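You operate a simulated robot arm through the tools that you are given. There is no shell and no other tool. Be economical: measure what you need, move in short steps, check, and stop when the job is done.

Carry out the task below with a simulated robot arm. There is one attempt and no reset: what you move stays moved.

Task
Iron the patch on to the jeans as the patch box says.
Fine: through the pressing cloth, its dots and its seconds; cloth back where it lay, iron on its rest, dial and socket off. Set down upright: steam iron.

Only the result counts: the job must be done as asked and must still hold three seconds after the hand-in. Knocking over, shifting, dropping, spilling or breaking anything else fails it. Flat cloth is picked up by pressing the open fingertips on it (5 to 10 N) and closing them slowly along it; thin cloth reads only 2 to 8 mm in the jaws.

Robot
A 6-joint arm with a two-finger parallel gripper, fixed in place. Base frame: the origin is at the foot of the arm, x ahead of it, y to its left, z up; the work surface is at about z = 880. Readings come in mm, rad, newtons and seconds.
With the tool pointing down near the work surface it reaches from about 260 to 660 mm from the base axis. Its first joint turns from -1.152 to 1.152 rad. Payload 2.9 kg.
The tool frame sits at the grasp point between the pads (the TCP): z along the fingers, y along the line on which they close. The tips reach 30 mm beyond it. Largest opening 110 mm; finger width 20, thickness 10; the body of the gripper, 48 by 112 mm, starts 55 mm behind the TCP.
Orientation is that of the tool frame in the base frame, as [roll, pitch, yaw] about the fixed x, y, z axes, in that order (R = Rz(yaw) Ry(pitch) Rx(roll)). With the fingers straight down and closing along the base's y, the tool's x points along the base's -x, its y along +y and its z along -z.

Tools
- The arm moves only by the tool drive_tool. Its argument "motion" is one flat list of numbers, 6 for each row, row after row: the shift along the base's x, y, z in units of 40 mm (1.0 is 40 mm), then the turn, a rotation vector about the base's x, y, z in units of 8 degrees (1.0 is 8 degrees). In form: [dx, dy, dz, rx, ry, rz, dx, dy, dz, rx, ry, rz, ...]. A call has 1 to 12 rows; each row shifts and turns the commanded pose from where the row before left it. "hand" is the finger opening in mm, from 0 to 110, set as the call begins (left out, the last holds). A call with a number of a shift or a turn outside -1 to 1 is refused whole. Rows are played at 5 a second. More than 50 mm and 0.15 rad between two rows, or a gripper value outside its range, and nothing of the call is played. A pose out of reach is approached as far as the arm can. The call stops where the force on the tool passes 90 N (or 10 N more than at its start, if that is more) or the arm is blocked; 0.2 s more then pass. Each finger travels about 108 mm/s and halts on what it meets, pressing with about 27 N; the grip force reading is that of the motor and also rises with nothing between the fingers. The clock runs only during rows and for 0.2 s after the last one: add rows that do not move to give the fingers time. The reply holds the time, the measured pose of the TCP, the force on the tool along the base axes, the opening and the grip force, in the units named above and with some noise, with the torque about the TCP (base axes, N m) and any sound that the robot's microphone picked up.
- Cameras (640 x 400 px; columns grow to the right, rows downward): "scene" is fixed at [60.2, 411.9, 1402.5]; the picture's right is [-0.86, -0.52, 0.00], its down [-0.21, 0.36, -0.91] and it looks along [0.47, -0.78, -0.42] (base axes); focal length 282 px, centre (320, 200). "wrist" rides on the gripper at [72, 17, -103] in the tool frame; the picture's right is [-0.23, 0.97, 0.00], its down [-0.76, -0.18, -0.62] and it looks along [-0.61, -0.14, 0.78] (tool axes); focal length 222 px, centre (320, 200).
- camera(camera): a new picture of that camera. It takes no simulated time.
- pixel_to_xyz(camera, pixels): for up to 12 pixels [column, row] of the newest picture of that camera ("zoom" is the newest enlarged one), the place [x, y, z] in the base frame of the surface seen there, good to about 2 mm, but the place of the scene camera against the robot may be out by one fixed shift of up to 18 mm in any direction. It takes no simulated time.
- inspect(camera, box): a new picture of the part [left, top, right, bottom] of that camera's present view, enlarged. It takes no simulated time.
- finish_job(): hands the job in; it is judged then, once.

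Keep the steps short. Do not move on a guess: measure, check each grasp and each placing, and mend mistakes. In all there are 80 turns and 46 pictures (those below and enlarged ones count). Leave the gripper open and the arm clear of the work at the hand-in unless told otherwise, and finish with a single line.

The tools are called after "Emit:" as name(argument=value, ...) on one line, values as JSON. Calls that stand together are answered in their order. drive_tool: Moves the arm, as the interface text tells. Its arguments: {"type":"object","properties":{"motion":{"type":"array","items":{"type":"number"}},"hand":{"type":"number"}},"required":["motion"]} The other tools are called the same way: camera (camera) takes a picture; pixel_to_xyz (camera, pixels) gives the place of the surface under pixels of a picture; inspect (camera, box) takes an enlarged picture of a part of a camera's view; finish_job () hands the job in.

At the start:

```text
time_s: 0.0
position: [362.1, -207.0, 1252.6]
orientation: [-3.141, 0.001, -3.142]
wrist_force: [-0.5, -0.4, 0.0]
torque: [-0.03, 0.0, 0.0]
opening: 109.9
gripper_force: 0.1
```

scene: 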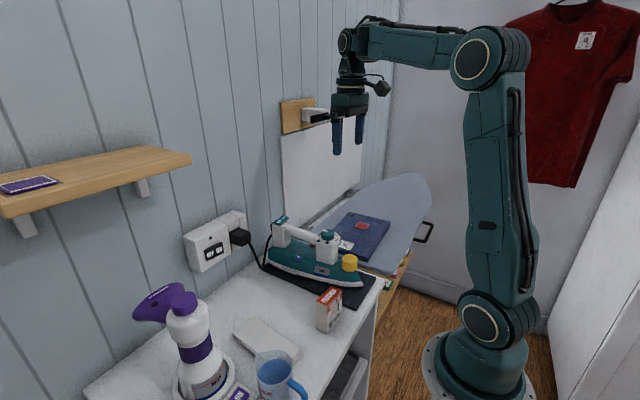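
wrist: 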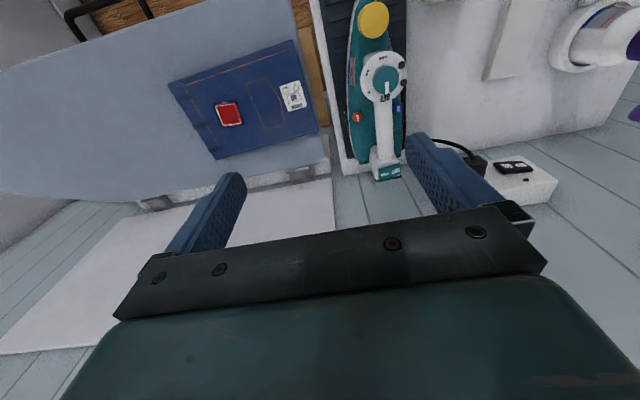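

I see an ironing board with folded jeans (red patch, label), an iron on a mat, a small patch box, a socket with switches, and a cloth hanging on a wall peg. First I enlarge the box, iron and socket, and the cloth.

Emit:
inspect(camera="scene", box=[300, 270, 360, 340])

Emit:
inspect(camera="scene", box=[180, 200, 400, 310])

Emit:
inspect(camera="scene", box=[260, 80, 400, 230])

Emit:
inspect(camera="wrist", box=[160, 0, 560, 220])

```text
5.71 times, centred on (330, 305) of scene
```

zoom: 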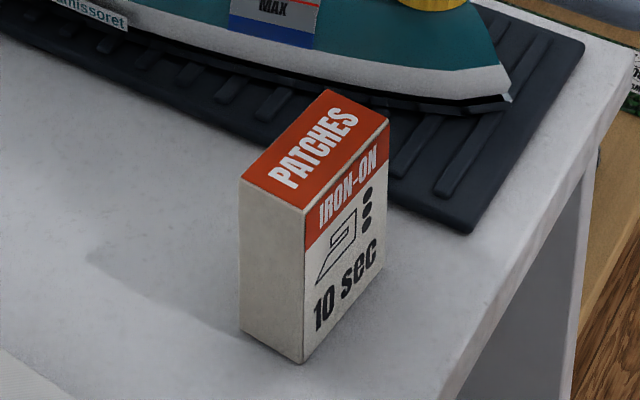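

```text
2.91 times, centred on (290, 255) of scene
```

zoom: 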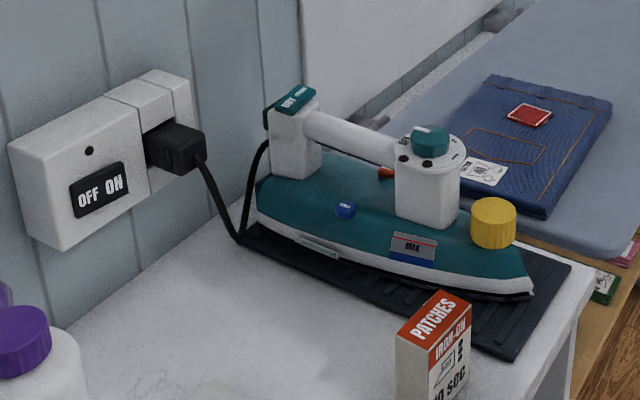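

```text
2.67 times, centred on (330, 155) of scene
```

zoom: 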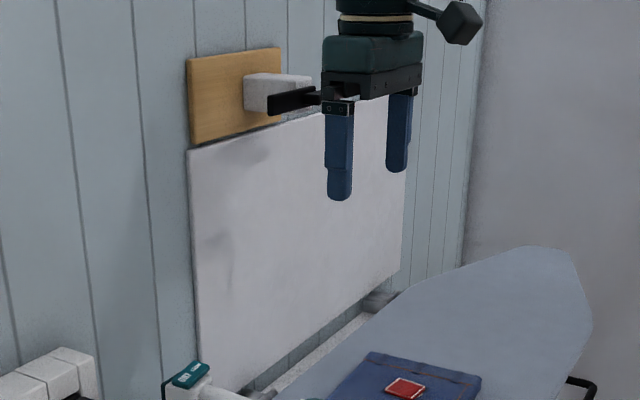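

```text
1.60 times, centred on (360, 110) of wrist
```

zoom: 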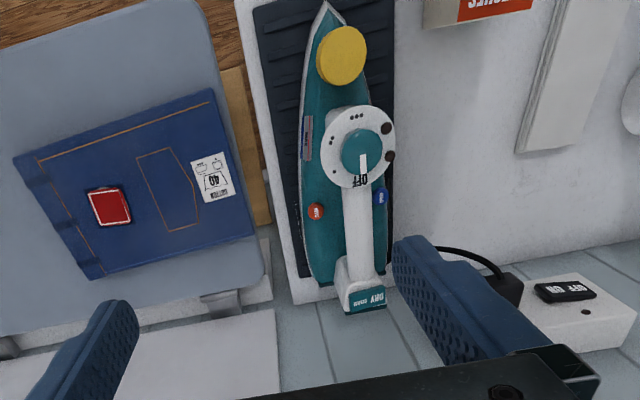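

The box reads: three dots, 10 sec. The dial sits at OFF, and the socket switch is a rocker marked OFF/ON. Next I need to find the pressing cloth, so I look at the white thing on the desk near (265,340) and measure the main points.

Emit:
inspect(camera="scene", box=[120, 270, 340, 400])

Emit:
pixel_to_xyz(camera="scene", pixels=[[240, 322], [285, 358], [235, 333], [250, 345], [285, 140], [340, 200], [365, 145], [330, 290], [213, 250], [362, 226], [360, 280], [330, 236]])

Emit:
pixel_to_xyz(camera="wrist", pixels=[[230, 114], [293, 96], [386, 85], [386, 130], [388, 170], [374, 18], [515, 166], [358, 117], [398, 106], [500, 40], [200, 240], [260, 200]])

```text
2.91 times, centred on (230, 335) of scene
```

zoom: 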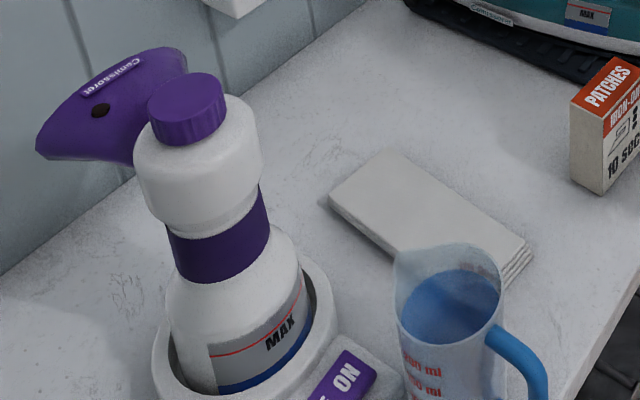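

```text
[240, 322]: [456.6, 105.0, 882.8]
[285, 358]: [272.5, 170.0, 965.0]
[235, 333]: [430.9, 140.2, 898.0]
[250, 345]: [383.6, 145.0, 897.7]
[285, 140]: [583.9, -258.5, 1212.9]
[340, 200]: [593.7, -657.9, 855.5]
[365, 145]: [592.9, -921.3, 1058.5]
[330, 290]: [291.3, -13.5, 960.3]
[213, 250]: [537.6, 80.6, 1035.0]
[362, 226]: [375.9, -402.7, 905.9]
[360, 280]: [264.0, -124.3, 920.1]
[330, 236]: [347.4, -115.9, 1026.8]
```

```text
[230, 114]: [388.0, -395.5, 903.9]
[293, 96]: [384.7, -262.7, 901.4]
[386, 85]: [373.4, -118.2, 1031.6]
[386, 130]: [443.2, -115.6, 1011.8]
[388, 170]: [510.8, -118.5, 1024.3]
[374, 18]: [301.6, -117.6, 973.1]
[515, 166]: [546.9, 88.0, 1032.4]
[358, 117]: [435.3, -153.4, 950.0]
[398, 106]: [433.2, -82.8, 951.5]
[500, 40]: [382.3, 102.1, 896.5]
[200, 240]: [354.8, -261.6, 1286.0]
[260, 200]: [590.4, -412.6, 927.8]
```

The folded white stack on the desk near (400,140,897) may be the pressing cloth. I move the arm up and left for a close wrist view of it, the socket and the steamer.

Emit:
drive_tool(motion=[-0.5, 1, 0, 0, 0, 0, -0.5, 1, 0, 0, 0, 0, 0, 1, 0, 0, 0, 0, 0, 1, 0, 0, 0, 0, 0, 1, 0, 0, 0, 0, 0, 1, 0, 0, 0, 0, 0, 1, 0, 0, 0, 0])

Emit:
camera(camera="wrist")

```text
time_s: 1.6
position: [322.9, 73.6, 1252.1]
orientation: [3.139, 0.0, 3.141]
wrist_force: [0.0, 0.4, 0.3]
torque: [-0.01, -0.01, 0.02]
opening: 109.9
gripper_force: 0.1
```

```text
38 pictures are left
```

wrist: 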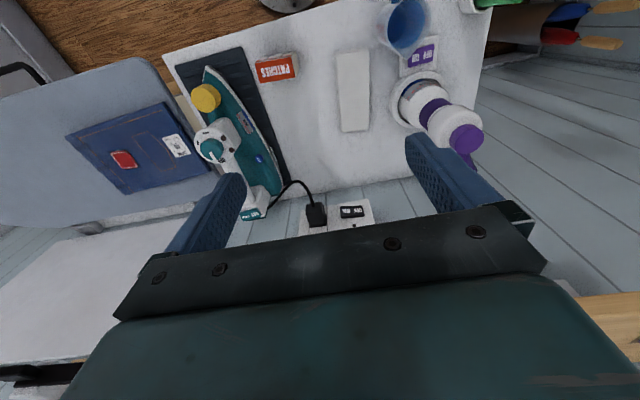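

Now I enlarge the cloth stack, socket, and the iron top here, and measure the stack's corners.

Emit:
inspect(camera="wrist", box=[280, 30, 480, 155])

Emit:
inspect(camera="wrist", box=[180, 60, 380, 240])

Emit:
pixel_to_xyz(camera="wrist", pixels=[[339, 56], [369, 53], [343, 128], [366, 127], [355, 90], [345, 212], [358, 211], [317, 214], [277, 66], [300, 140], [353, 131], [212, 148]])

```text
3.20 times, centred on (380, 92) of wrist
```

zoom: 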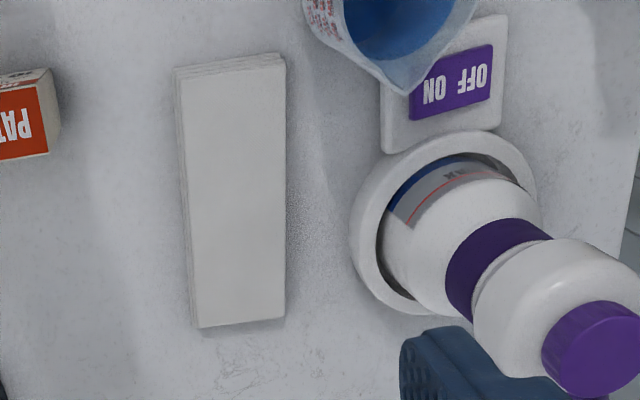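

```text
2.22 times, centred on (280, 150) of wrist
```

zoom: 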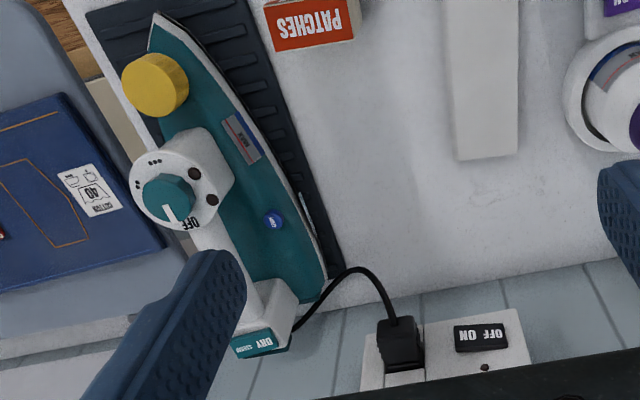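

```text
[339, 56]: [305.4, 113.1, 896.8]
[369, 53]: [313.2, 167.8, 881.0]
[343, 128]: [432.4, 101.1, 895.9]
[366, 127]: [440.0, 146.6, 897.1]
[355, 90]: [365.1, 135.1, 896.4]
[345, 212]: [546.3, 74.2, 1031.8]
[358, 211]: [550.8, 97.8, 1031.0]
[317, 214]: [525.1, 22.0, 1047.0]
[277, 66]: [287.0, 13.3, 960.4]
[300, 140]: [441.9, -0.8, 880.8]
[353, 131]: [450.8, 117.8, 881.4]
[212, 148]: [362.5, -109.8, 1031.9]
```

The stack is about 137 x 50 x 16 mm. Before deciding it's the pressing cloth, I check the other candidates: the shelf items under the board, the wall sheet, and the coloured things to the right.

Emit:
inspect(camera="scene", box=[320, 200, 440, 320])

Emit:
inspect(camera="wrist", box=[460, 0, 640, 90])

Emit:
inspect(camera="scene", box=[260, 80, 400, 230])

```text
3.33 times, centred on (380, 260) of scene
```

zoom: 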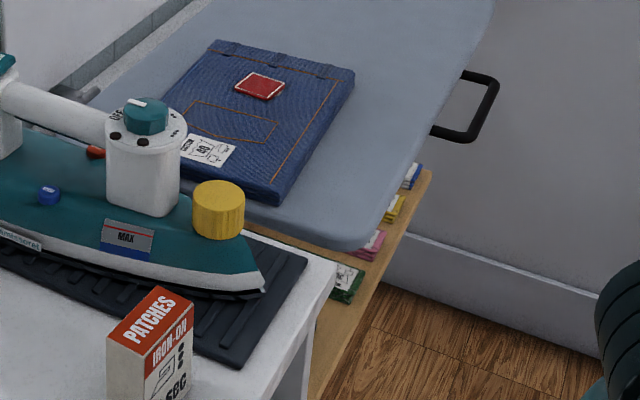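

```text
3.56 times, centred on (550, 45) of wrist
```

zoom: 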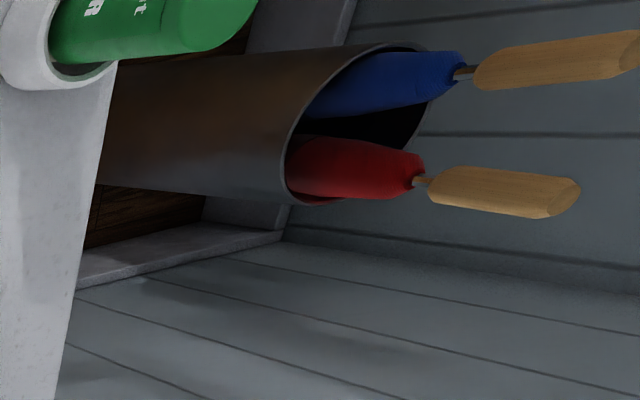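

```text
2.67 times, centred on (330, 155) of scene
```

zoom: 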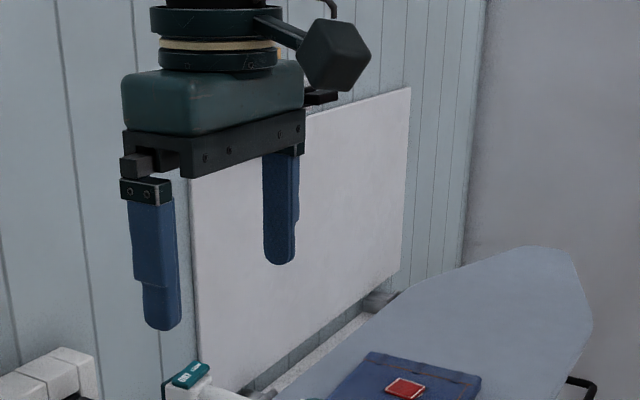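

The shelf holds labelled garments, the other items are umbrellas and the wall sheet is a big panel, so the folded strip on the desk is the pressing cloth. Next I go closer to the socket rocker at about (548,86,1031) for a good view. I also measure the wall shelf for clearance.

Emit:
drive_tool(motion=[1, 0, -0.7, 0, 0, 0, 1, 0, -0.7, 0, 0, 0, 1, 0, -0.7, 0, 0, 0])

Emit:
camera(camera="wrist")

Emit:
pixel_to_xyz(camera="scene", pixels=[[188, 158], [30, 186], [180, 310], [160, 300]])

```text
time_s: 2.4
position: [443.2, 74.7, 1169.1]
orientation: [-3.141, 0.003, -3.14]
wrist_force: [-0.2, -0.6, -0.3]
torque: [-0.01, 0.02, 0.01]
opening: 109.9
gripper_force: 0.0
```

```text
32 pictures are left
```

wrist: 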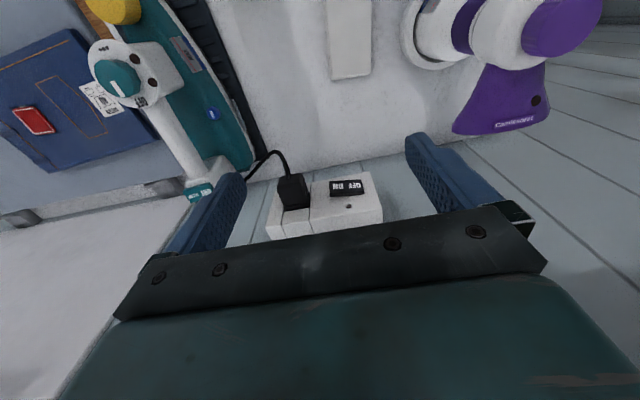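

```text
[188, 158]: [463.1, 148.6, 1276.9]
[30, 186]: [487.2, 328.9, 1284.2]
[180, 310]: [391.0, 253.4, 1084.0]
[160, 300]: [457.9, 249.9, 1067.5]
```

The rocker is visible at about (347,188). I measure its two halves, the face around it and the plug.

Emit:
pixel_to_xyz(camera="wrist", pixels=[[335, 189], [340, 189], [353, 187], [360, 186], [322, 192], [370, 185], [347, 182], [348, 194], [349, 206], [290, 190], [315, 180], [345, 215]])

Emit:
inspect(camera="wrist", box=[270, 155, 400, 236])

```text
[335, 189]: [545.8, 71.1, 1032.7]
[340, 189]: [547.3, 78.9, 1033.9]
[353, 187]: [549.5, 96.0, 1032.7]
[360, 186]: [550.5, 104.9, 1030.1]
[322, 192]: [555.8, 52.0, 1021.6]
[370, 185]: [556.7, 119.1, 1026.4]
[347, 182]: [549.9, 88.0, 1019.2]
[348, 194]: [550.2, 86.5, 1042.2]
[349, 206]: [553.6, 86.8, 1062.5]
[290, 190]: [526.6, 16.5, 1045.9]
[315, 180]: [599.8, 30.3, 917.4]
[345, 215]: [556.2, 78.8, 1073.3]
```

```text
4.92 times, centred on (335, 196) of wrist
```

zoom: 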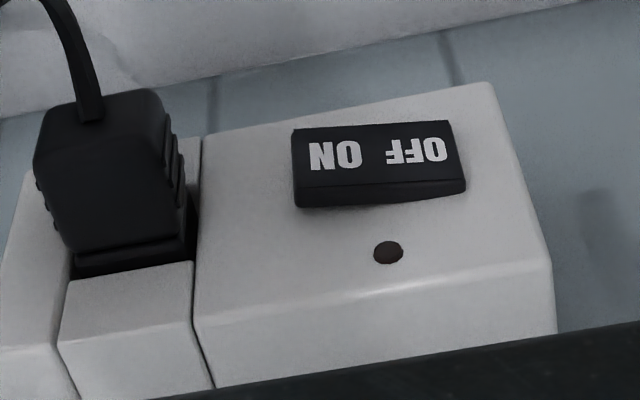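

The ON half (y≈71–80) stands proud at x≈546, so the switch is now at OFF. I close the fingers, go down beside it, and keep short of the face.

Emit:
drive_tool(hand=0, motion=[0, 0, -1, 0, 0, 0, 0, 0, -1, 0, 0, 0, 0.8, 0, -0.9, 0, 0, 0, 0.8, 0, 0, 0, 0, 0, 0, 0, 0, 0, 0, 0])

```text
time_s: 3.6
position: [507.9, 74.3, 1053.9]
orientation: [3.14, -0.001, 3.141]
wrist_force: [-0.1, -0.3, -1.0]
torque: [-0.03, -0.04, -0.02]
opening: 0.0
gripper_force: 27.0
```

Tip is about 28 mm short. I push forward in small steps.

Emit:
drive_tool(motion=[0.4, 0, 0, 0, 0, 0, 0.2, 0, 0, 0, 0, 0, 0.1, 0, 0, 0, 0, 0, 0.1, 0, 0, 0, 0, 0])

```text
time_s: 4.6
position: [538.2, 75.7, 1051.5]
orientation: [-3.14, -0.001, 3.141]
wrist_force: [0.3, 0.3, -0.7]
torque: [-0.02, 0.01, 0.01]
opening: 0.0
gripper_force: 27.4
heard: click
```

A click was heard. I back off and look.

Emit:
drive_tool(hand=110, motion=[-1, 0, 0, 0, 0, 0, -1, 0, 0.5, 0, 0, 0, -0.5, 0, 1, 0, 0, 0, 0, 0, 1, 0, 0, 0])

Emit:
inspect(camera="wrist", box=[220, 150, 420, 260])

```text
time_s: 5.6
position: [437.4, 74.2, 1152.2]
orientation: [3.14, 0.001, -3.142]
wrist_force: [-0.5, -0.5, 0.5]
torque: [0.01, 0.04, 0.01]
opening: 110.3
gripper_force: 0.1
```

```text
3.20 times, centred on (320, 205) of wrist
```

zoom: 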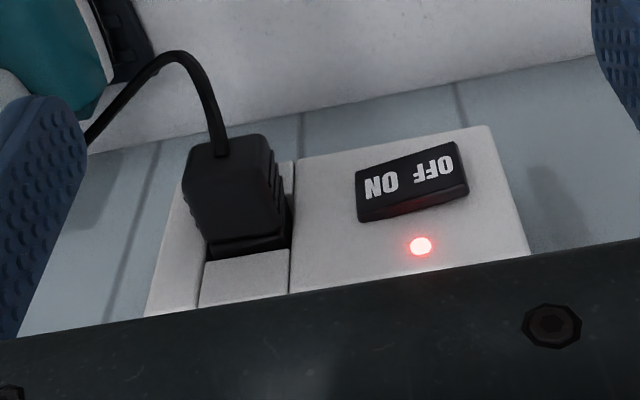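

The socket is ON and its lamp is red. Now I move to view the dial on the iron's front post, at about (366,-114,1031).

Emit:
drive_tool(motion=[-0.6, -0.89, 0, 0, 0, 0, -0.6, -0.89, 0, 0, 0, 0, -0.6, -0.89, 0, 0, 0, 0, -0.6, -0.89, -0.5, 0, 0, 0, -0.6, -0.89, -0.5, 0, 0, 0])

Emit:
inspect(camera="wrist", box=[220, 120, 420, 245])

```text
time_s: 6.8
position: [316.9, -103.5, 1112.9]
orientation: [-3.141, 0.001, -3.14]
wrist_force: [-0.5, -0.3, 0.0]
torque: [-0.01, 0.01, 0.0]
opening: 110.4
gripper_force: 0.1
```

```text
3.20 times, centred on (320, 182) of wrist
```

zoom: 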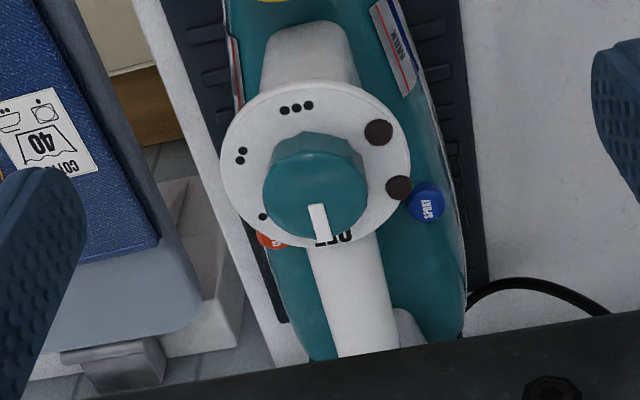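

The dial index points at OFF; one, two and three dots run clockwise from it seen from above. I measure the knob and marks.

Emit:
pixel_to_xyz(camera="zoom", pixels=[[297, 108], [241, 155], [263, 216], [333, 240], [315, 205], [323, 238], [312, 152], [268, 190], [360, 190], [225, 170], [408, 170], [318, 88]])

```text
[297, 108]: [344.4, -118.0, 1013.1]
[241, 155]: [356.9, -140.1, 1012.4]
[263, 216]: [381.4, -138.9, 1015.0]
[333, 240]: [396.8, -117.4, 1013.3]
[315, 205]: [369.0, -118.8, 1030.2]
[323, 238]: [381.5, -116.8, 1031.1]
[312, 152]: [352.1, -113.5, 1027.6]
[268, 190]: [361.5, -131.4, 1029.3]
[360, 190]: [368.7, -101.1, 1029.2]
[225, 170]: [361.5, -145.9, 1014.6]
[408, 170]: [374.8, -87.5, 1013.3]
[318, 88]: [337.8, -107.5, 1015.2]
```

Centre is about (368,-116.5). OFF lies at 0°, and ••• at −180° (60° steps, clockwise). I go above the knob and pre-turn +90°, so I can then turn −180° in one grip.

Emit:
drive_tool(hand=60, motion=[0.64, -0.16, 0, 0, 0, 1, 0.64, -0.16, 0, 0, 0, 1, 0, 0, 0, 0, 0, 1, 0, 0, 0, 0, 0, 1, 0, 0, 0, 0, 0, 1, 0, 0, 0, 0, 0, 1, 0, 0, 0, 0, 0, 1, 0, 0, 0, 0, 0, 1, 0, 0, 0, 0, 0, 1, 0, 0, 0, 0, 0, 1, 0, 0, 0, 0, 0, 1, 0, 0, 0, 0, 0, 0.25])

```text
time_s: 9.4
position: [368.7, -116.1, 1112.5]
orientation: [-3.141, 0.001, -1.568]
wrist_force: [-0.2, 0.0, 0.3]
torque: [0.02, -0.03, 0.01]
opening: 60.1
gripper_force: 0.0
```

Now I descend to z≈1049 (tips just above the dial plate) and close on the knob.

Emit:
drive_tool(motion=[0, 0, -0.8, 0, 0, 0, 0, 0, -0.6, 0, 0, 0, 0, 0, -0.2, 0, 0, 0])

Emit:
drive_tool(hand=15, motion=[0, 0, 0, 0, 0, 0, 0, 0, 0, 0, 0, 0, 0, 0, 0, 0, 0, 0])

```text
time_s: 10.2
position: [368.3, -116.1, 1048.4]
orientation: [-3.141, 0.0, -1.57]
wrist_force: [1.0, -0.2, 0.7]
torque: [0.02, -0.02, 0.01]
opening: 59.9
gripper_force: 0.1
```

```text
time_s: 11.0
position: [368.6, -116.4, 1047.6]
orientation: [3.141, 0.001, -1.573]
wrist_force: [-8.2, -1.8, -0.5]
torque: [0.04, 0.26, 0.0]
opening: 33.3
gripper_force: 26.9
```

The knob is gripped at 33 mm. I turn clockwise in two calls, easing x by −1 mm to take off the side load.

Emit:
drive_tool(motion=[-0.03, 0, 0, 0, 0, -0.5, 0, 0, 0, 0, 0, -1, 0, 0, 0, 0, 0, -1, 0, 0, 0, 0, 0, -1, 0, 0, 0, 0, 0, -1, 0, 0, 0, 0, 0, -1, 0, 0, 0, 0, 0, -1, 0, 0, 0, 0, 0, -1, 0, 0, 0, 0, 0, -1, 0, 0, 0, 0, 0, -1, 0, 0, 0, 0, 0, -1, 0, 0, 0, 0, 0, -0.75])

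```text
time_s: 13.6
position: [368.0, -116.5, 1048.3]
orientation: [3.141, 0.002, 3.138]
wrist_force: [-3.4, -1.2, 0.2]
torque: [-0.05, -0.23, -0.01]
opening: 32.8
gripper_force: 26.5
```

Emit:
drive_tool(motion=[0, 0, 0, 0, 0, -1, 0, 0, 0, 0, 0, -1, 0, 0, 0, 0, 0, -1, 0, 0, 0, 0, 0, -1, 0, 0, 0, 0, 0, -1, 0, 0, 0, 0, 0, -1, 0, 0, 0, 0, 0, -1, 0, 0, 0, 0, 0, -1, 0, 0, 0, 0, 0, -1, 0, 0, 0, 0, 0, -1, 0, 0, 0, 0, 0, -1, 0, 0, 0, 0, 0, -0.25])

```text
time_s: 16.2
position: [367.8, -117.0, 1048.4]
orientation: [-3.14, 0.0, 1.568]
wrist_force: [-9.6, 2.6, 1.8]
torque: [0.0, 0.17, 0.01]
opening: 33.2
gripper_force: 26.4
```

Turn done. I release, rise, and look at the dial.

Emit:
drive_tool(hand=60, motion=[0, 0, 0, 0, 0, 0, 0, 0, 0, 0, 0, 0, 0, 0, 0.8, 0, 0, 0, 0, 0, 0.8, 0, 0, 0])

Emit:
camera(camera="wrist")

```text
time_s: 17.2
position: [368.8, -116.4, 1113.4]
orientation: [-3.141, -0.001, 1.571]
wrist_force: [0.0, -0.1, -0.5]
torque: [0.02, 0.02, -0.02]
opening: 60.0
gripper_force: 0.1
```

```text
28 pictures are left
```

wrist: 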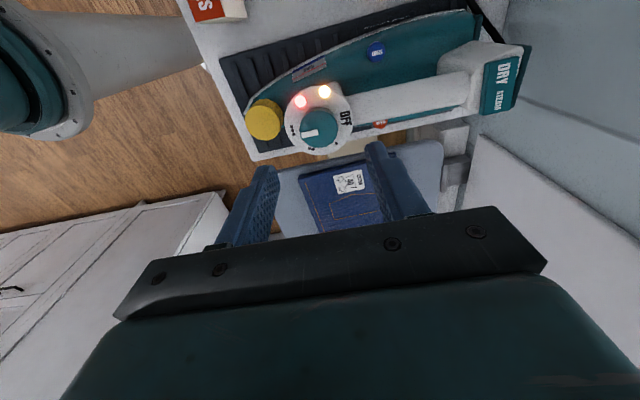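

Two lamps on the iron are lit. I enlarge the dial and the DRY/STEAM switch.

Emit:
inspect(camera="wrist", box=[270, 70, 370, 160])

Emit:
inspect(camera="wrist", box=[440, 20, 540, 130])

```text
4.44 times, centred on (320, 115) of wrist
```

zoom: 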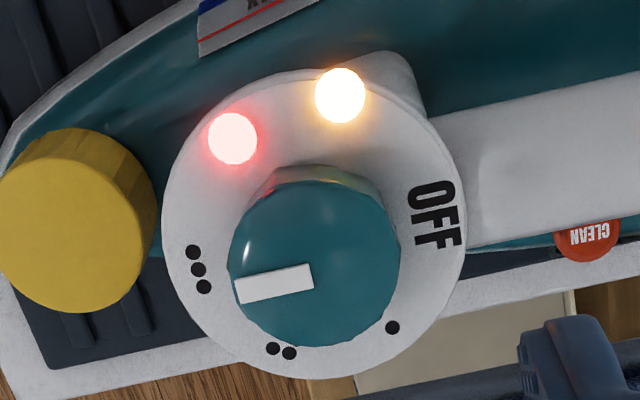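

```text
3.64 times, centred on (490, 75) of wrist
```

zoom: 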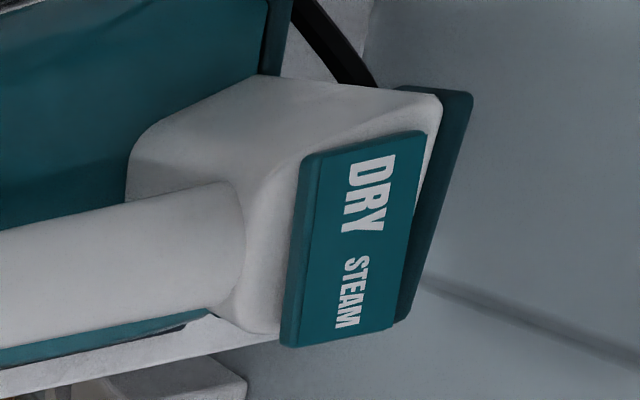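

The dial index is on •••. I check the DRY/STEAM rocker tilt by measuring.

Emit:
pixel_to_xyz(camera="zoom", pixels=[[370, 160], [370, 195], [355, 290], [350, 325], [330, 165], [310, 320], [410, 150], [385, 310], [445, 150], [415, 290]])

Emit:
pixel_to_xyz(camera="wrist", pixels=[[360, 105], [395, 97], [430, 90], [460, 86], [400, 107], [440, 72]])

```text
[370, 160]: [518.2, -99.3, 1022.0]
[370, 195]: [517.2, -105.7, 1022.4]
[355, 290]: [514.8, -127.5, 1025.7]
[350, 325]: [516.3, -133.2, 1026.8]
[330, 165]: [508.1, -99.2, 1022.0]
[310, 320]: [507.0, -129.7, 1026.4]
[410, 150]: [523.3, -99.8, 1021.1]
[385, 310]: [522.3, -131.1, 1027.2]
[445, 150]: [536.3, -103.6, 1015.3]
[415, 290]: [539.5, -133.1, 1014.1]
```

```text
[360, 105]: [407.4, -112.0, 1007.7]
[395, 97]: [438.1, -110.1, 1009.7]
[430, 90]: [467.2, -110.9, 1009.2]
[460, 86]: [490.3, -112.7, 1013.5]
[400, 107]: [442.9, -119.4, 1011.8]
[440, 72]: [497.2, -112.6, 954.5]
```

DRY is the pressed side (1022 against 1027), which is right. The iron is heating. I turn the tool back and go over the cloth for a close view.

Emit:
drive_tool(hand=90, motion=[0, 0, 0.5, 0, 0, 1, 0, 0.5, 0.5, 0, 0, 1, 0, 0.6, 0.2, 0, 0, 1, 0, 0.6, 0, 0, 0, 1, 0, 0.6, 0, 0, 0, 1, 0, 0.6, 0, 0, 0, 1, 0, 0.6, 0, 0, 0, 1, 0, 0.6, 0, 0, 0, 1, 0, 0.6, 0, 0, 0, 1, 0, 0.6, 0, 0, 0, 1, 0, 0.6, 0, 0, 0, 1, 0, 0.2, 0, 0, 0, 0.25])

Emit:
camera(camera="wrist")

```text
time_s: 19.8
position: [368.3, 126.2, 1160.7]
orientation: [3.141, 0.001, -3.138]
wrist_force: [0.0, 0.8, -0.1]
torque: [0.01, 0.03, -0.02]
opening: 90.2
gripper_force: 0.1
```

```text
25 pictures are left
```

wrist: 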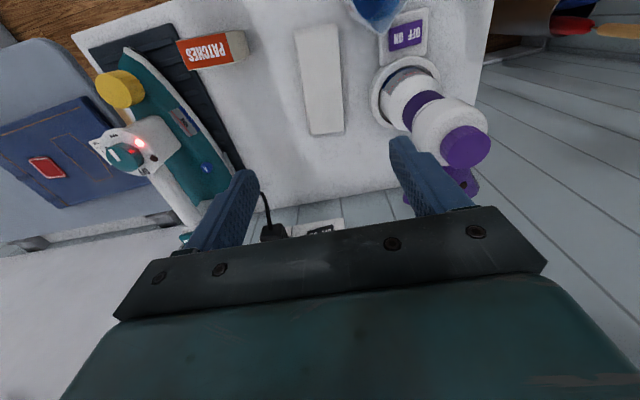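

I measure the cloth's corners and edges, plus the steamer and mug next to it.

Emit:
pixel_to_xyz(camera="wrist", pixels=[[297, 33], [334, 27], [312, 132], [343, 129], [304, 80], [339, 78], [320, 80], [375, 15], [374, 95], [410, 110], [440, 145], [460, 175]])

Emit:
inspect(camera="wrist", box=[270, 10, 390, 150])

```text
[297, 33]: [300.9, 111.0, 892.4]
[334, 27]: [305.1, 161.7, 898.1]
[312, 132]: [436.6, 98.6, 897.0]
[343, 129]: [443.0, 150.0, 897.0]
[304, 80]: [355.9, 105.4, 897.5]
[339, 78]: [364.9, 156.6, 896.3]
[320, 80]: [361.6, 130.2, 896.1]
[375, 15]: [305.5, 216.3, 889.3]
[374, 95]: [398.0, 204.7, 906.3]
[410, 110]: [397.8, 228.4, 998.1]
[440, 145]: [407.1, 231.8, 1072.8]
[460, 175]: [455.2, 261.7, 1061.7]
```

```text
2.86 times, centred on (330, 80) of wrist
```

zoom: 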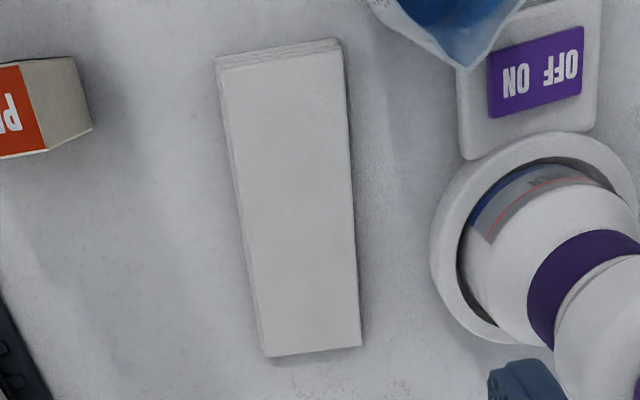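

The cloth is centred at about (371.5,130.5), 137 x 51 mm, turned −5°. The steamer is close on the +y side, so I measure its near edge before going down.

Emit:
pixel_to_xyz(camera="wrist", pixels=[[388, 103], [397, 80], [407, 125], [413, 125], [405, 120], [442, 135], [415, 105], [416, 135], [420, 98], [371, 100], [360, 12], [388, 72]])

```text
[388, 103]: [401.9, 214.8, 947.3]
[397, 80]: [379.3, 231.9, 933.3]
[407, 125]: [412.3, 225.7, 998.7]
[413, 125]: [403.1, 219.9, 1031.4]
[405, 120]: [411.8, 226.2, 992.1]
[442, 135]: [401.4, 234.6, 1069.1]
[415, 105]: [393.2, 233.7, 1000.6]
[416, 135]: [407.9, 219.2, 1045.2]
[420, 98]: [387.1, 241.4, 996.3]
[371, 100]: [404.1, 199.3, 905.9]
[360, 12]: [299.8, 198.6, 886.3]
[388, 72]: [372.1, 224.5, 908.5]
```

Clearance to the steamer is about 25 mm. The wrist camera will pass near the mug, so I check the mug rim.

Emit:
pixel_to_xyz(camera="scene", pixels=[[257, 356], [272, 351], [290, 353], [262, 362], [280, 366], [240, 322], [337, 232]])

Emit:
pixel_to_xyz(camera="wrist", pixels=[[360, 5], [375, 18], [372, 8], [390, 5], [352, 1]])

```text
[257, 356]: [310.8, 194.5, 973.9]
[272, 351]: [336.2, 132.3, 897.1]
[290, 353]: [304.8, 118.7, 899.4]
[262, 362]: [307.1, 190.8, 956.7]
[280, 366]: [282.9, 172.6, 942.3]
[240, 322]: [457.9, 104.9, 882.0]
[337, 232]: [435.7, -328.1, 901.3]
```

```text
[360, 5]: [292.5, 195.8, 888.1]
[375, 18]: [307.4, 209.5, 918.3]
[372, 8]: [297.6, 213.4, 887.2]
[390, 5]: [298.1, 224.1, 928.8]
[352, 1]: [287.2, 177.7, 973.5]
```

The mug rim is at about 974, below the camera when the TCP is at 917. I set the hand to 84, align −5.2°, and go down over the cloth.

Emit:
drive_tool(hand=84, motion=[0.2, 0.1, -0.9, 0, 0, -0.65, 0, 0, -1, 0, 0, 0, 0, 0, -1, 0, 0, 0, 0, 0, -1, 0, 0, 0, 0, 0, -0.8, 0, 0, 0, 0, 0, -0.8, 0, 0, 0, 0, 0, 0, 0, 0, 0])

```text
time_s: 21.4
position: [375.6, 131.2, 940.6]
orientation: [3.141, 0.0, 3.051]
wrist_force: [0.3, 0.4, 0.3]
torque: [0.01, 0.0, 0.0]
opening: 83.9
gripper_force: 0.1
```

Now I go down 26 mm, so the tips end about 4 mm above the desk beside the cloth, then close gently.

Emit:
drive_tool(motion=[0, 0, -0.4, 0, 0, 0, 0, 0, -0.25, 0, 0, 0, 0, 0, 0, 0, 0, 0])

Emit:
drive_tool(hand=46, motion=[0, 0, 0, 0, 0, 0, 0, 0, 0, 0, 0, 0, 0, 0, 0, 0, 0, 0])

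Emit:
camera(camera="wrist")

```text
time_s: 22.2
position: [376.5, 130.6, 914.6]
orientation: [-3.141, -0.001, 3.051]
wrist_force: [0.1, -0.5, 0.1]
torque: [0.03, -0.03, -0.02]
opening: 84.1
gripper_force: 0.2
```

```text
time_s: 23.0
position: [374.7, 130.9, 915.1]
orientation: [3.14, 0.0, 3.051]
wrist_force: [-0.8, 0.8, 0.5]
torque: [0.03, -0.01, -0.01]
opening: 59.0
gripper_force: 27.0
```

```text
23 pictures are left
```

wrist: 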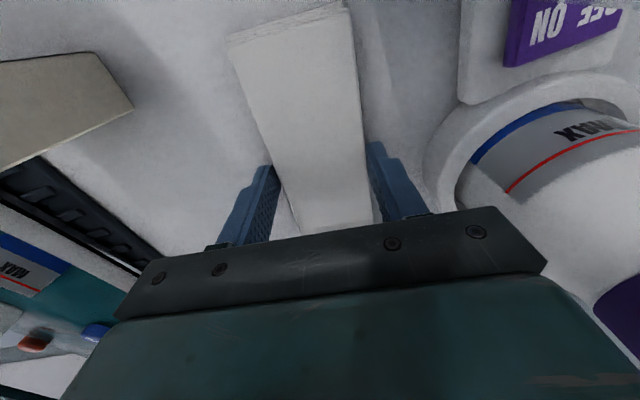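

It's held at 59 mm with 27 N and no buckling. I lift 32 mm and check that it comes along whole.

Emit:
drive_tool(motion=[0, 0, 0.4, 0, 0, 0, 0, 0, 0.4, 0, 0, 0])

Emit:
inspect(camera="scene", box=[180, 230, 380, 390])

```text
time_s: 23.6
position: [376.1, 129.8, 947.1]
orientation: [3.139, -0.003, 3.052]
wrist_force: [0.2, 0.2, -0.5]
torque: [0.0, -0.01, 0.0]
opening: 59.1
gripper_force: 26.8
```

```text
2.50 times, centred on (280, 310) of scene
```

zoom: 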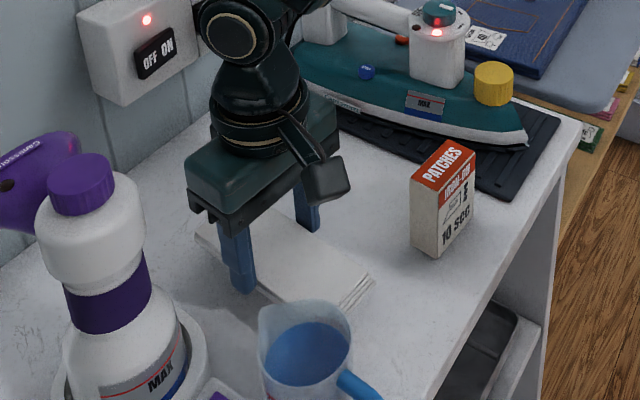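

Not clear whether it lifted. I check with a measurement from the wrist camera.

Emit:
camera(camera="wrist")

Emit:
pixel_to_xyz(camera="wrist", pixels=[[300, 60], [310, 130], [330, 180], [280, 120], [350, 120], [300, 20]])

```text
21 pictures are left
```

wrist: 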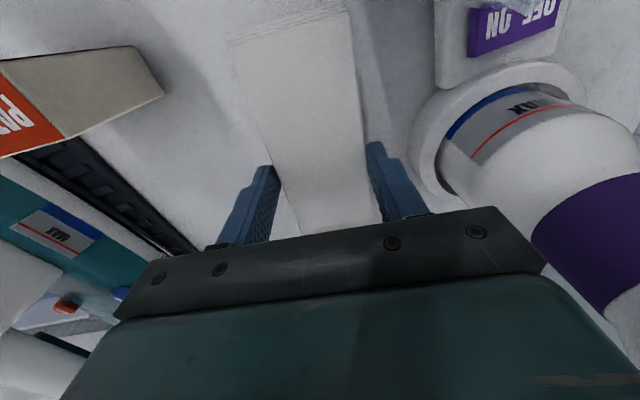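

```text
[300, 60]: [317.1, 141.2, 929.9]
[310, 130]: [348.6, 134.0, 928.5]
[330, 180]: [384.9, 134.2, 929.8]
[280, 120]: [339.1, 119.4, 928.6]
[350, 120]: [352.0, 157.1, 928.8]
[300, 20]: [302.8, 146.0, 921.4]
```

The cloth is lifted level (top 929, bottom ≈34 mm below the TCP). The grip pose was (375.5,130.7,915), yaw 3.051, and I'll use that for the return. Now I raise it and carry it toward the patch.

Emit:
drive_tool(motion=[0, 0, 0.9, 0, 0, 0, 0, 0, 0.9, 0, 0, 0, 0, 0, 0.9, 0, 0, 0, 0, 0, 0.9, 0, 0, 0, 0, 0, 0.9, 0, 0, 0, 0, -0.9, 0, 0, 0, 0.65, 0, -0.9, 0, 0, 0, 0, 0, -0.9, 0, 0, 0, 0, 0, -0.9, 0, 0, 0, 0, 0, -0.9, 0, 0, 0, 0, 0, -0.9, 0, 0, 0, 0, 0, -0.9, 0, 0, 0, 0])

Emit:
drive_tool(motion=[0.1, -0.9, 0, 0, 0, 0, 0.1, -0.9, 0, 0, 0, 0, 0.1, -0.9, 0, 0, 0, 0, 0.1, -0.9, 0, 0, 0, 0])

Emit:
camera(camera="wrist")

```text
time_s: 26.2
position: [375.9, -120.7, 1127.5]
orientation: [-3.14, -0.001, 3.141]
wrist_force: [0.4, -0.5, 0.0]
torque: [0.04, -0.02, 0.03]
opening: 59.4
gripper_force: 26.9
```

```text
time_s: 27.2
position: [392.9, -265.6, 1126.0]
orientation: [-3.141, 0.0, -3.141]
wrist_force: [0.4, 0.8, -0.7]
torque: [0.03, -0.03, 0.0]
opening: 59.1
gripper_force: 26.2
```

```text
20 pictures are left
```

wrist: 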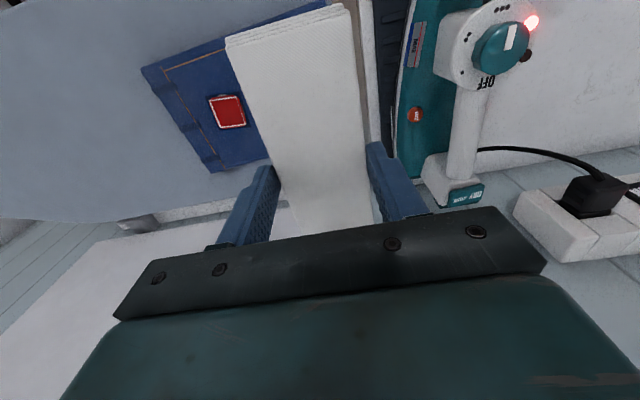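

The amber lamp is off, so the iron is at temperature. I measure the patch corners and the jeans and board heights.

Emit:
pixel_to_xyz(camera="wrist", pixels=[[209, 99], [237, 95], [245, 124], [218, 129], [228, 112], [225, 75], [240, 140], [190, 110], [145, 70], [212, 170], [120, 120], [200, 195]])

```text
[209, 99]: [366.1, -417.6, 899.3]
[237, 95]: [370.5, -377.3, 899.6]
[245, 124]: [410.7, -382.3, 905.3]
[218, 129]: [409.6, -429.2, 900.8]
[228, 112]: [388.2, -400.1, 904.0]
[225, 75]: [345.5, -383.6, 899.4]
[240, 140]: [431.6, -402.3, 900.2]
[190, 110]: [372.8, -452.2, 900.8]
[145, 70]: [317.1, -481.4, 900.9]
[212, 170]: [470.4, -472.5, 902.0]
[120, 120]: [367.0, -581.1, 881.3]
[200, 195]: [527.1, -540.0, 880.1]
```

Patch centre is about (389,-400), roughly 42 mm square and turned a few degrees. The cloth is only 59 mm wide, so I go lower beside the patch to measure it better.

Emit:
drive_tool(motion=[0, -0.5, -0.8, 0, 0, 0, 0, -0.2, -0.8, 0, 0, 0, 0, 0, -0.8, 0, 0, 0, 0, 0, -0.5, 0, 0, 0])

Emit:
inspect(camera="wrist", box=[100, 50, 300, 175])

```text
time_s: 28.2
position: [392.2, -293.1, 1011.0]
orientation: [3.141, 0.001, 3.141]
wrist_force: [0.4, 0.5, -1.0]
torque: [-0.01, 0.02, 0.01]
opening: 59.0
gripper_force: 26.5
```

```text
3.20 times, centred on (200, 112) of wrist
```

zoom: 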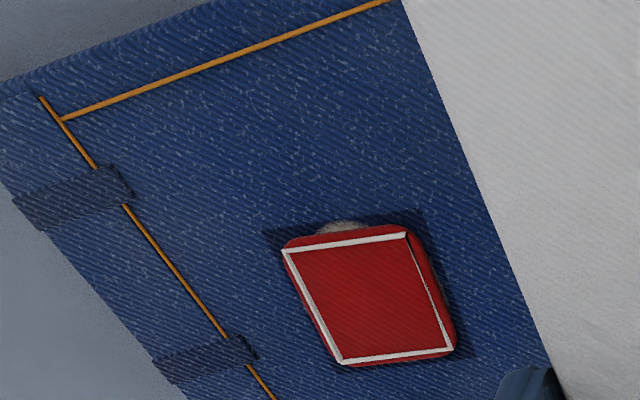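

Emit:
pixel_to_xyz(camera="zoom", pixels=[[287, 250], [405, 236], [451, 348], [341, 361], [367, 300], [345, 243], [397, 355], [314, 306], [430, 294], [345, 226], [270, 232], [470, 356]])

```text
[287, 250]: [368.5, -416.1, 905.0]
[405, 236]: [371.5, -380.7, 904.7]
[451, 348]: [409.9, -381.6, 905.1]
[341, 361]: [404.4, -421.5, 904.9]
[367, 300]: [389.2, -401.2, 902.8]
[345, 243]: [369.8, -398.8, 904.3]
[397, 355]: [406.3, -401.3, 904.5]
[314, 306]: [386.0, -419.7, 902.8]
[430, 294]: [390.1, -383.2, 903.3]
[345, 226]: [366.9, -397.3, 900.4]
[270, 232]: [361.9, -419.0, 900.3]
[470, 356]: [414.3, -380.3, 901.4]
```

Patch centre is (388.6,-400), turned ≈ −5.5°, top at 904.5. I move over it with the cloth, then go down to just above it.

Emit:
drive_tool(motion=[0, -0.9, 0, 0, 0, -0.69, 0, -0.9, 0, 0, 0, 0, 0, -0.87, 0, 0, 0, 0, 0, 0, -0.8, 0, 0, 0, 0, 0, -0.8, 0, 0, 0, 0, 0, 0, 0, 0, 0])

```text
time_s: 29.6
position: [391.6, -399.9, 946.4]
orientation: [-3.141, -0.001, 3.046]
wrist_force: [-0.4, 0.3, -0.2]
torque: [-0.02, 0.01, 0.01]
opening: 59.3
gripper_force: 27.2
```

Now in small steps until contact.

Emit:
drive_tool(motion=[0.03, 0, -0.1, 0, 0, 0, 0, 0, -0.06, 0, 0, 0, 0, 0, -0.05, 0, 0, 0, 0, 0, 0, 0, 0, 0])

```text
time_s: 30.6
position: [392.2, -400.0, 938.0]
orientation: [3.141, 0.0, 3.046]
wrist_force: [0.0, -0.4, 0.1]
torque: [0.02, 0.02, 0.01]
opening: 58.8
gripper_force: 26.9
```

Emit:
drive_tool(motion=[0, 0, -0.03, 0, 0, 0, 0, 0, -0.03, 0, 0, 0, 0, 0, 0, 0, 0, 0])

```text
time_s: 31.4
position: [393.6, -400.5, 938.2]
orientation: [-3.139, 0.001, 3.045]
wrist_force: [0.5, -0.4, 8.4]
torque: [0.02, 0.08, 0.02]
opening: 58.9
gripper_force: 26.9
```

Contact with 8 N. I release slowly and rise, then check the placing.

Emit:
drive_tool(hand=84, motion=[0, 0, 0, 0, 0, 0, 0, 0, 0, 0, 0, 0, 0, 0, 0.5, 0, 0, 0, 0, 0, 1, 0, 0, 0, 0, 0, 1, 0, 0, 0, 0, 0, 1, 0, 0, 0, 0, 0, 1, 0, 0, 0])

Emit:
camera(camera="wrist")

Emit:
pixel_to_xyz(camera="wrist", pixels=[[300, 60], [330, 60], [315, 100], [320, 130]])

```text
time_s: 33.0
position: [392.0, -400.8, 1116.5]
orientation: [3.142, 0.0, 3.046]
wrist_force: [0.2, -0.7, 0.1]
torque: [-0.01, 0.0, 0.02]
opening: 84.2
gripper_force: 0.0
```

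```text
18 pictures are left
```

wrist: 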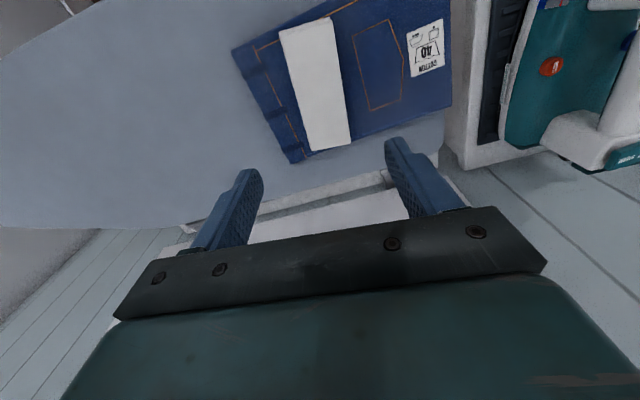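

```text
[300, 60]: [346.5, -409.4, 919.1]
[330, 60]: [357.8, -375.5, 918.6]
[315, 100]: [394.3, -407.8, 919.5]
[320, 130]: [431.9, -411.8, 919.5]
```

The cloth lies flat over the patch. I verify its outline against the patch corners.

Emit:
pixel_to_xyz(camera="wrist", pixels=[[281, 33], [332, 20], [312, 148], [348, 143], [297, 95], [340, 90], [560, 67], [600, 130]])

```text
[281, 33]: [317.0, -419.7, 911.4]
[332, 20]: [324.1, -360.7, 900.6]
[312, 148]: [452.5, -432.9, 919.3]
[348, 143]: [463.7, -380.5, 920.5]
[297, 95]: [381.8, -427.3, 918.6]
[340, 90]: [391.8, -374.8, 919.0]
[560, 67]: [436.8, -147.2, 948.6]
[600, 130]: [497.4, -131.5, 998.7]
```

The cloth spans y −428…−374 and x 318…462, centred on the patch. Now the iron: its handle runs along x at y≈−116.5 with its top at ≈1012. I go above the handle at x≈418.

Emit:
drive_tool(hand=56, motion=[0.1, 0.89, 0, 0, 0, 0.69, 0.1, 0.89, 0, 0, 0, 0, 0.1, 0.89, 0, 0, 0, 0, 0.1, 0.89, 0, 0, 0, 0, 0.1, 0.89, 0, 0, 0, 0, 0.1, 0.89, 0, 0, 0, 0, 0.05, 0.89, 0, 0, 0, 0, 0, 0.88, 0, 0, 0, 0, 0, 0, -0.9, 0, 0, 0, 0, 0, -0.6, 0, 0, 0, 0, 0, 0, 0, 0, 0])

Emit:
camera(camera="wrist")

```text
time_s: 35.4
position: [419.7, -115.9, 1055.7]
orientation: [-3.141, 0.0, -3.141]
wrist_force: [-0.2, 0.3, -0.7]
torque: [0.01, 0.01, 0.0]
opening: 55.9
gripper_force: 0.1
```

```text
17 pictures are left
```

wrist: 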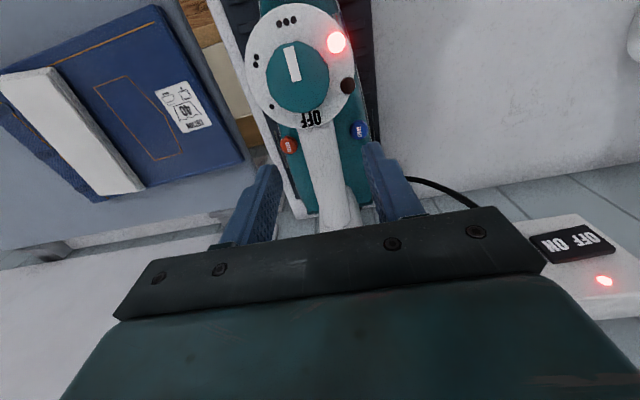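

The tips are either side of the handle. I measure the handle edges, the body below it and the buttons.

Emit:
pixel_to_xyz(camera="wrist", pixels=[[305, 150], [335, 148], [320, 150], [328, 190], [318, 188], [345, 190], [289, 145], [358, 130], [300, 175], [355, 180], [308, 210], [338, 222]])

```text
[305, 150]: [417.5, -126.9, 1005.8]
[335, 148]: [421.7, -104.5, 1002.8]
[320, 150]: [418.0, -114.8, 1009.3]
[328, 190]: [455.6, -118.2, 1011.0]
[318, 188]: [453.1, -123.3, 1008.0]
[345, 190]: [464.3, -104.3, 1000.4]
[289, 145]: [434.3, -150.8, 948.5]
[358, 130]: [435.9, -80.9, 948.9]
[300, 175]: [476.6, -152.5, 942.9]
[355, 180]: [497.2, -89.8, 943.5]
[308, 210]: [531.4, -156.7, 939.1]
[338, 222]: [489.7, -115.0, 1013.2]
```

Handle centre is y≈−116 and the body beneath is at ≈950. I descend to TCP z≈998 and close.

Emit:
drive_tool(motion=[0, 0, -0.8, 0, 0, 0, 0, 0, -0.6, 0, 0, 0, 0, 0, -0.05, 0, 0, 0])

Emit:
drive_tool(hand=10, motion=[0, 0, 0, 0, 0, 0, 0, 0, 0, 0, 0, 0, 0, 0, 0, 0, 0, 0])

```text
time_s: 36.2
position: [419.9, -115.8, 996.5]
orientation: [3.141, 0.001, -3.141]
wrist_force: [-0.4, -0.2, 0.3]
torque: [0.02, 0.02, -0.02]
opening: 56.1
gripper_force: 0.0
```

```text
time_s: 37.0
position: [419.5, -115.8, 997.6]
orientation: [3.141, 0.0, 3.141]
wrist_force: [0.6, -6.0, 0.3]
torque: [-0.22, -0.14, -0.12]
opening: 27.6
gripper_force: 27.3
```

Handle held at 27.6 mm at pose (419.5,−115.8,997.5). I lift a little to read weight and tilt.

Emit:
drive_tool(motion=[0, 0, 0.2, 0, 0, 0, 0, 0, 0.3, 0, 0, 0, 0, 0, 0, 0, 0, 0])

Emit:
inspect(camera="scene", box=[200, 180, 420, 310])

```text
time_s: 37.8
position: [418.4, -115.1, 1018.2]
orientation: [3.141, 0.0, 3.141]
wrist_force: [1.3, 0.1, -10.4]
torque: [-0.02, -0.01, -0.02]
opening: 27.3
gripper_force: 27.0
```

```text
2.91 times, centred on (310, 245) of scene
```

zoom: 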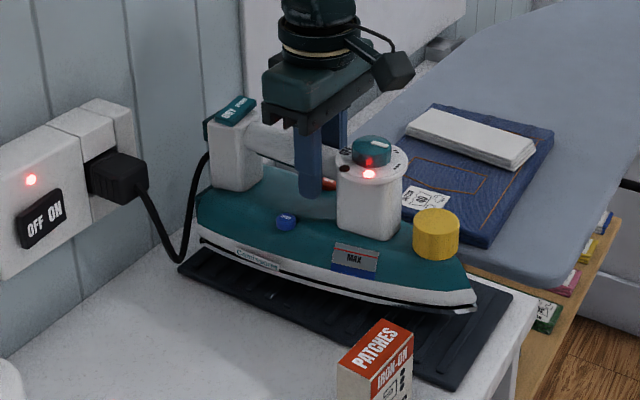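

It lifts level with about 10 N. I raise it and carry it toward the cloth, watching force for cord pull.

Emit:
drive_tool(motion=[0, 0, 0.8, 0, 0, 0, 0, 0, 0.8, 0, 0, 0, -0.1, -0.8, 0, 0, 0, 0, -0.1, -0.8, 0, 0, 0, 0, -0.1, -0.8, 0, 0, 0, 0, -0.1, -0.8, 0, 0, 0, 0, 0, 0, 0, 0, 0, 0])

Emit:
drive_tool(motion=[-0.1, -0.8, 0, 0, 0, 0, -0.1, -0.8, 0, 0, 0, 0, -0.05, -0.8, 0, 0, 0, 0, 0, -0.8, 0, 0, 0, 0, 0, -0.7, 0, 0, 0, 0, 0, 0, 0, 0, 0, 0])

Emit:
inspect(camera="scene", box=[200, 130, 460, 290])

```text
time_s: 39.4
position: [402.5, -243.1, 1080.9]
orientation: [-3.141, 0.0, -3.139]
wrist_force: [0.3, -0.1, -9.4]
torque: [0.0, -0.01, 0.0]
opening: 27.7
gripper_force: 27.0
```

```text
time_s: 40.8
position: [394.0, -399.5, 1080.7]
orientation: [-3.14, 0.001, 3.14]
wrist_force: [-0.3, -0.3, -9.6]
torque: [0.0, -0.05, 0.03]
opening: 27.4
gripper_force: 26.9
```

```text
2.46 times, centred on (330, 210) of scene
```

zoom: 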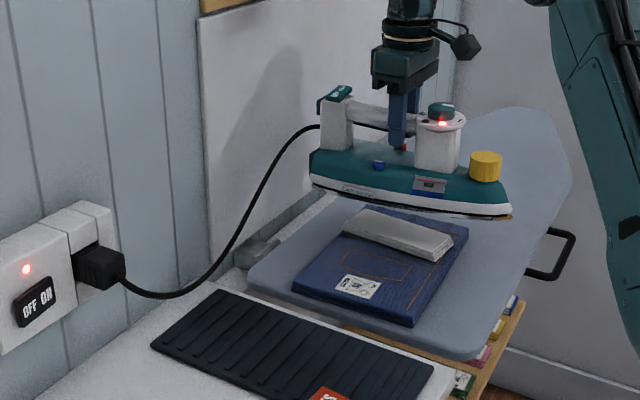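

The iron hangs level over the cloth and the cord is slack. I measure the mat height to predict the contact height.

Emit:
pixel_to_xyz(camera="zoom", pixels=[[280, 335], [220, 325], [300, 370], [400, 235], [300, 198], [440, 213]])

```text
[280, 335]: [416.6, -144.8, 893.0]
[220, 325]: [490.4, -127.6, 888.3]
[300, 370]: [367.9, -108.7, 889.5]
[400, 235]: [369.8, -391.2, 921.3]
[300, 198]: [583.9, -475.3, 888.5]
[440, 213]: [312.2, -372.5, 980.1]
```

Contact is expected at TCP z≈1027. I go down to ≈1036 first.

Emit:
drive_tool(motion=[0, 0, -0.6, 0, 0, 0, 0, 0, -0.5, 0, 0, 0])

```text
time_s: 41.4
position: [393.0, -400.3, 1037.2]
orientation: [3.14, 0.0, 3.14]
wrist_force: [-0.7, 0.1, -9.9]
torque: [0.02, 0.02, -0.01]
opening: 27.7
gripper_force: 27.4
```

Emit:
drive_tool(motion=[0, 0, -0.15, 0, 0, 0, 0, 0, -0.05, 0, 0, 0])

```text
time_s: 42.0
position: [392.3, -399.6, 1029.4]
orientation: [-3.141, 0.0, -3.141]
wrist_force: [0.1, 0.2, -10.6]
torque: [-0.01, -0.03, 0.02]
opening: 27.5
gripper_force: 27.4
```

No contact yet. Two more small steps.

Emit:
drive_tool(motion=[0, 0, -0.05, 0, 0, 0, 0, 0, -0.05, 0, 0, 0])

```text
time_s: 42.6
position: [393.4, -398.7, 1026.5]
orientation: [-3.14, 0.0, -3.141]
wrist_force: [-0.1, 0.4, -7.7]
torque: [0.06, 0.0, -0.01]
opening: 27.6
gripper_force: 27.9
```

First contact around t≈42.4. I press a bit more.

Emit:
drive_tool(motion=[0, 0, -0.06, 0, 0, 0, 0, 0, -0.05, 0, 0, 0])

```text
time_s: 43.2
position: [393.9, -400.1, 1024.9]
orientation: [-3.137, 0.005, 3.139]
wrist_force: [-2.2, -0.3, 16.0]
torque: [0.0, 0.39, -0.04]
opening: 27.9
gripper_force: 27.0
```

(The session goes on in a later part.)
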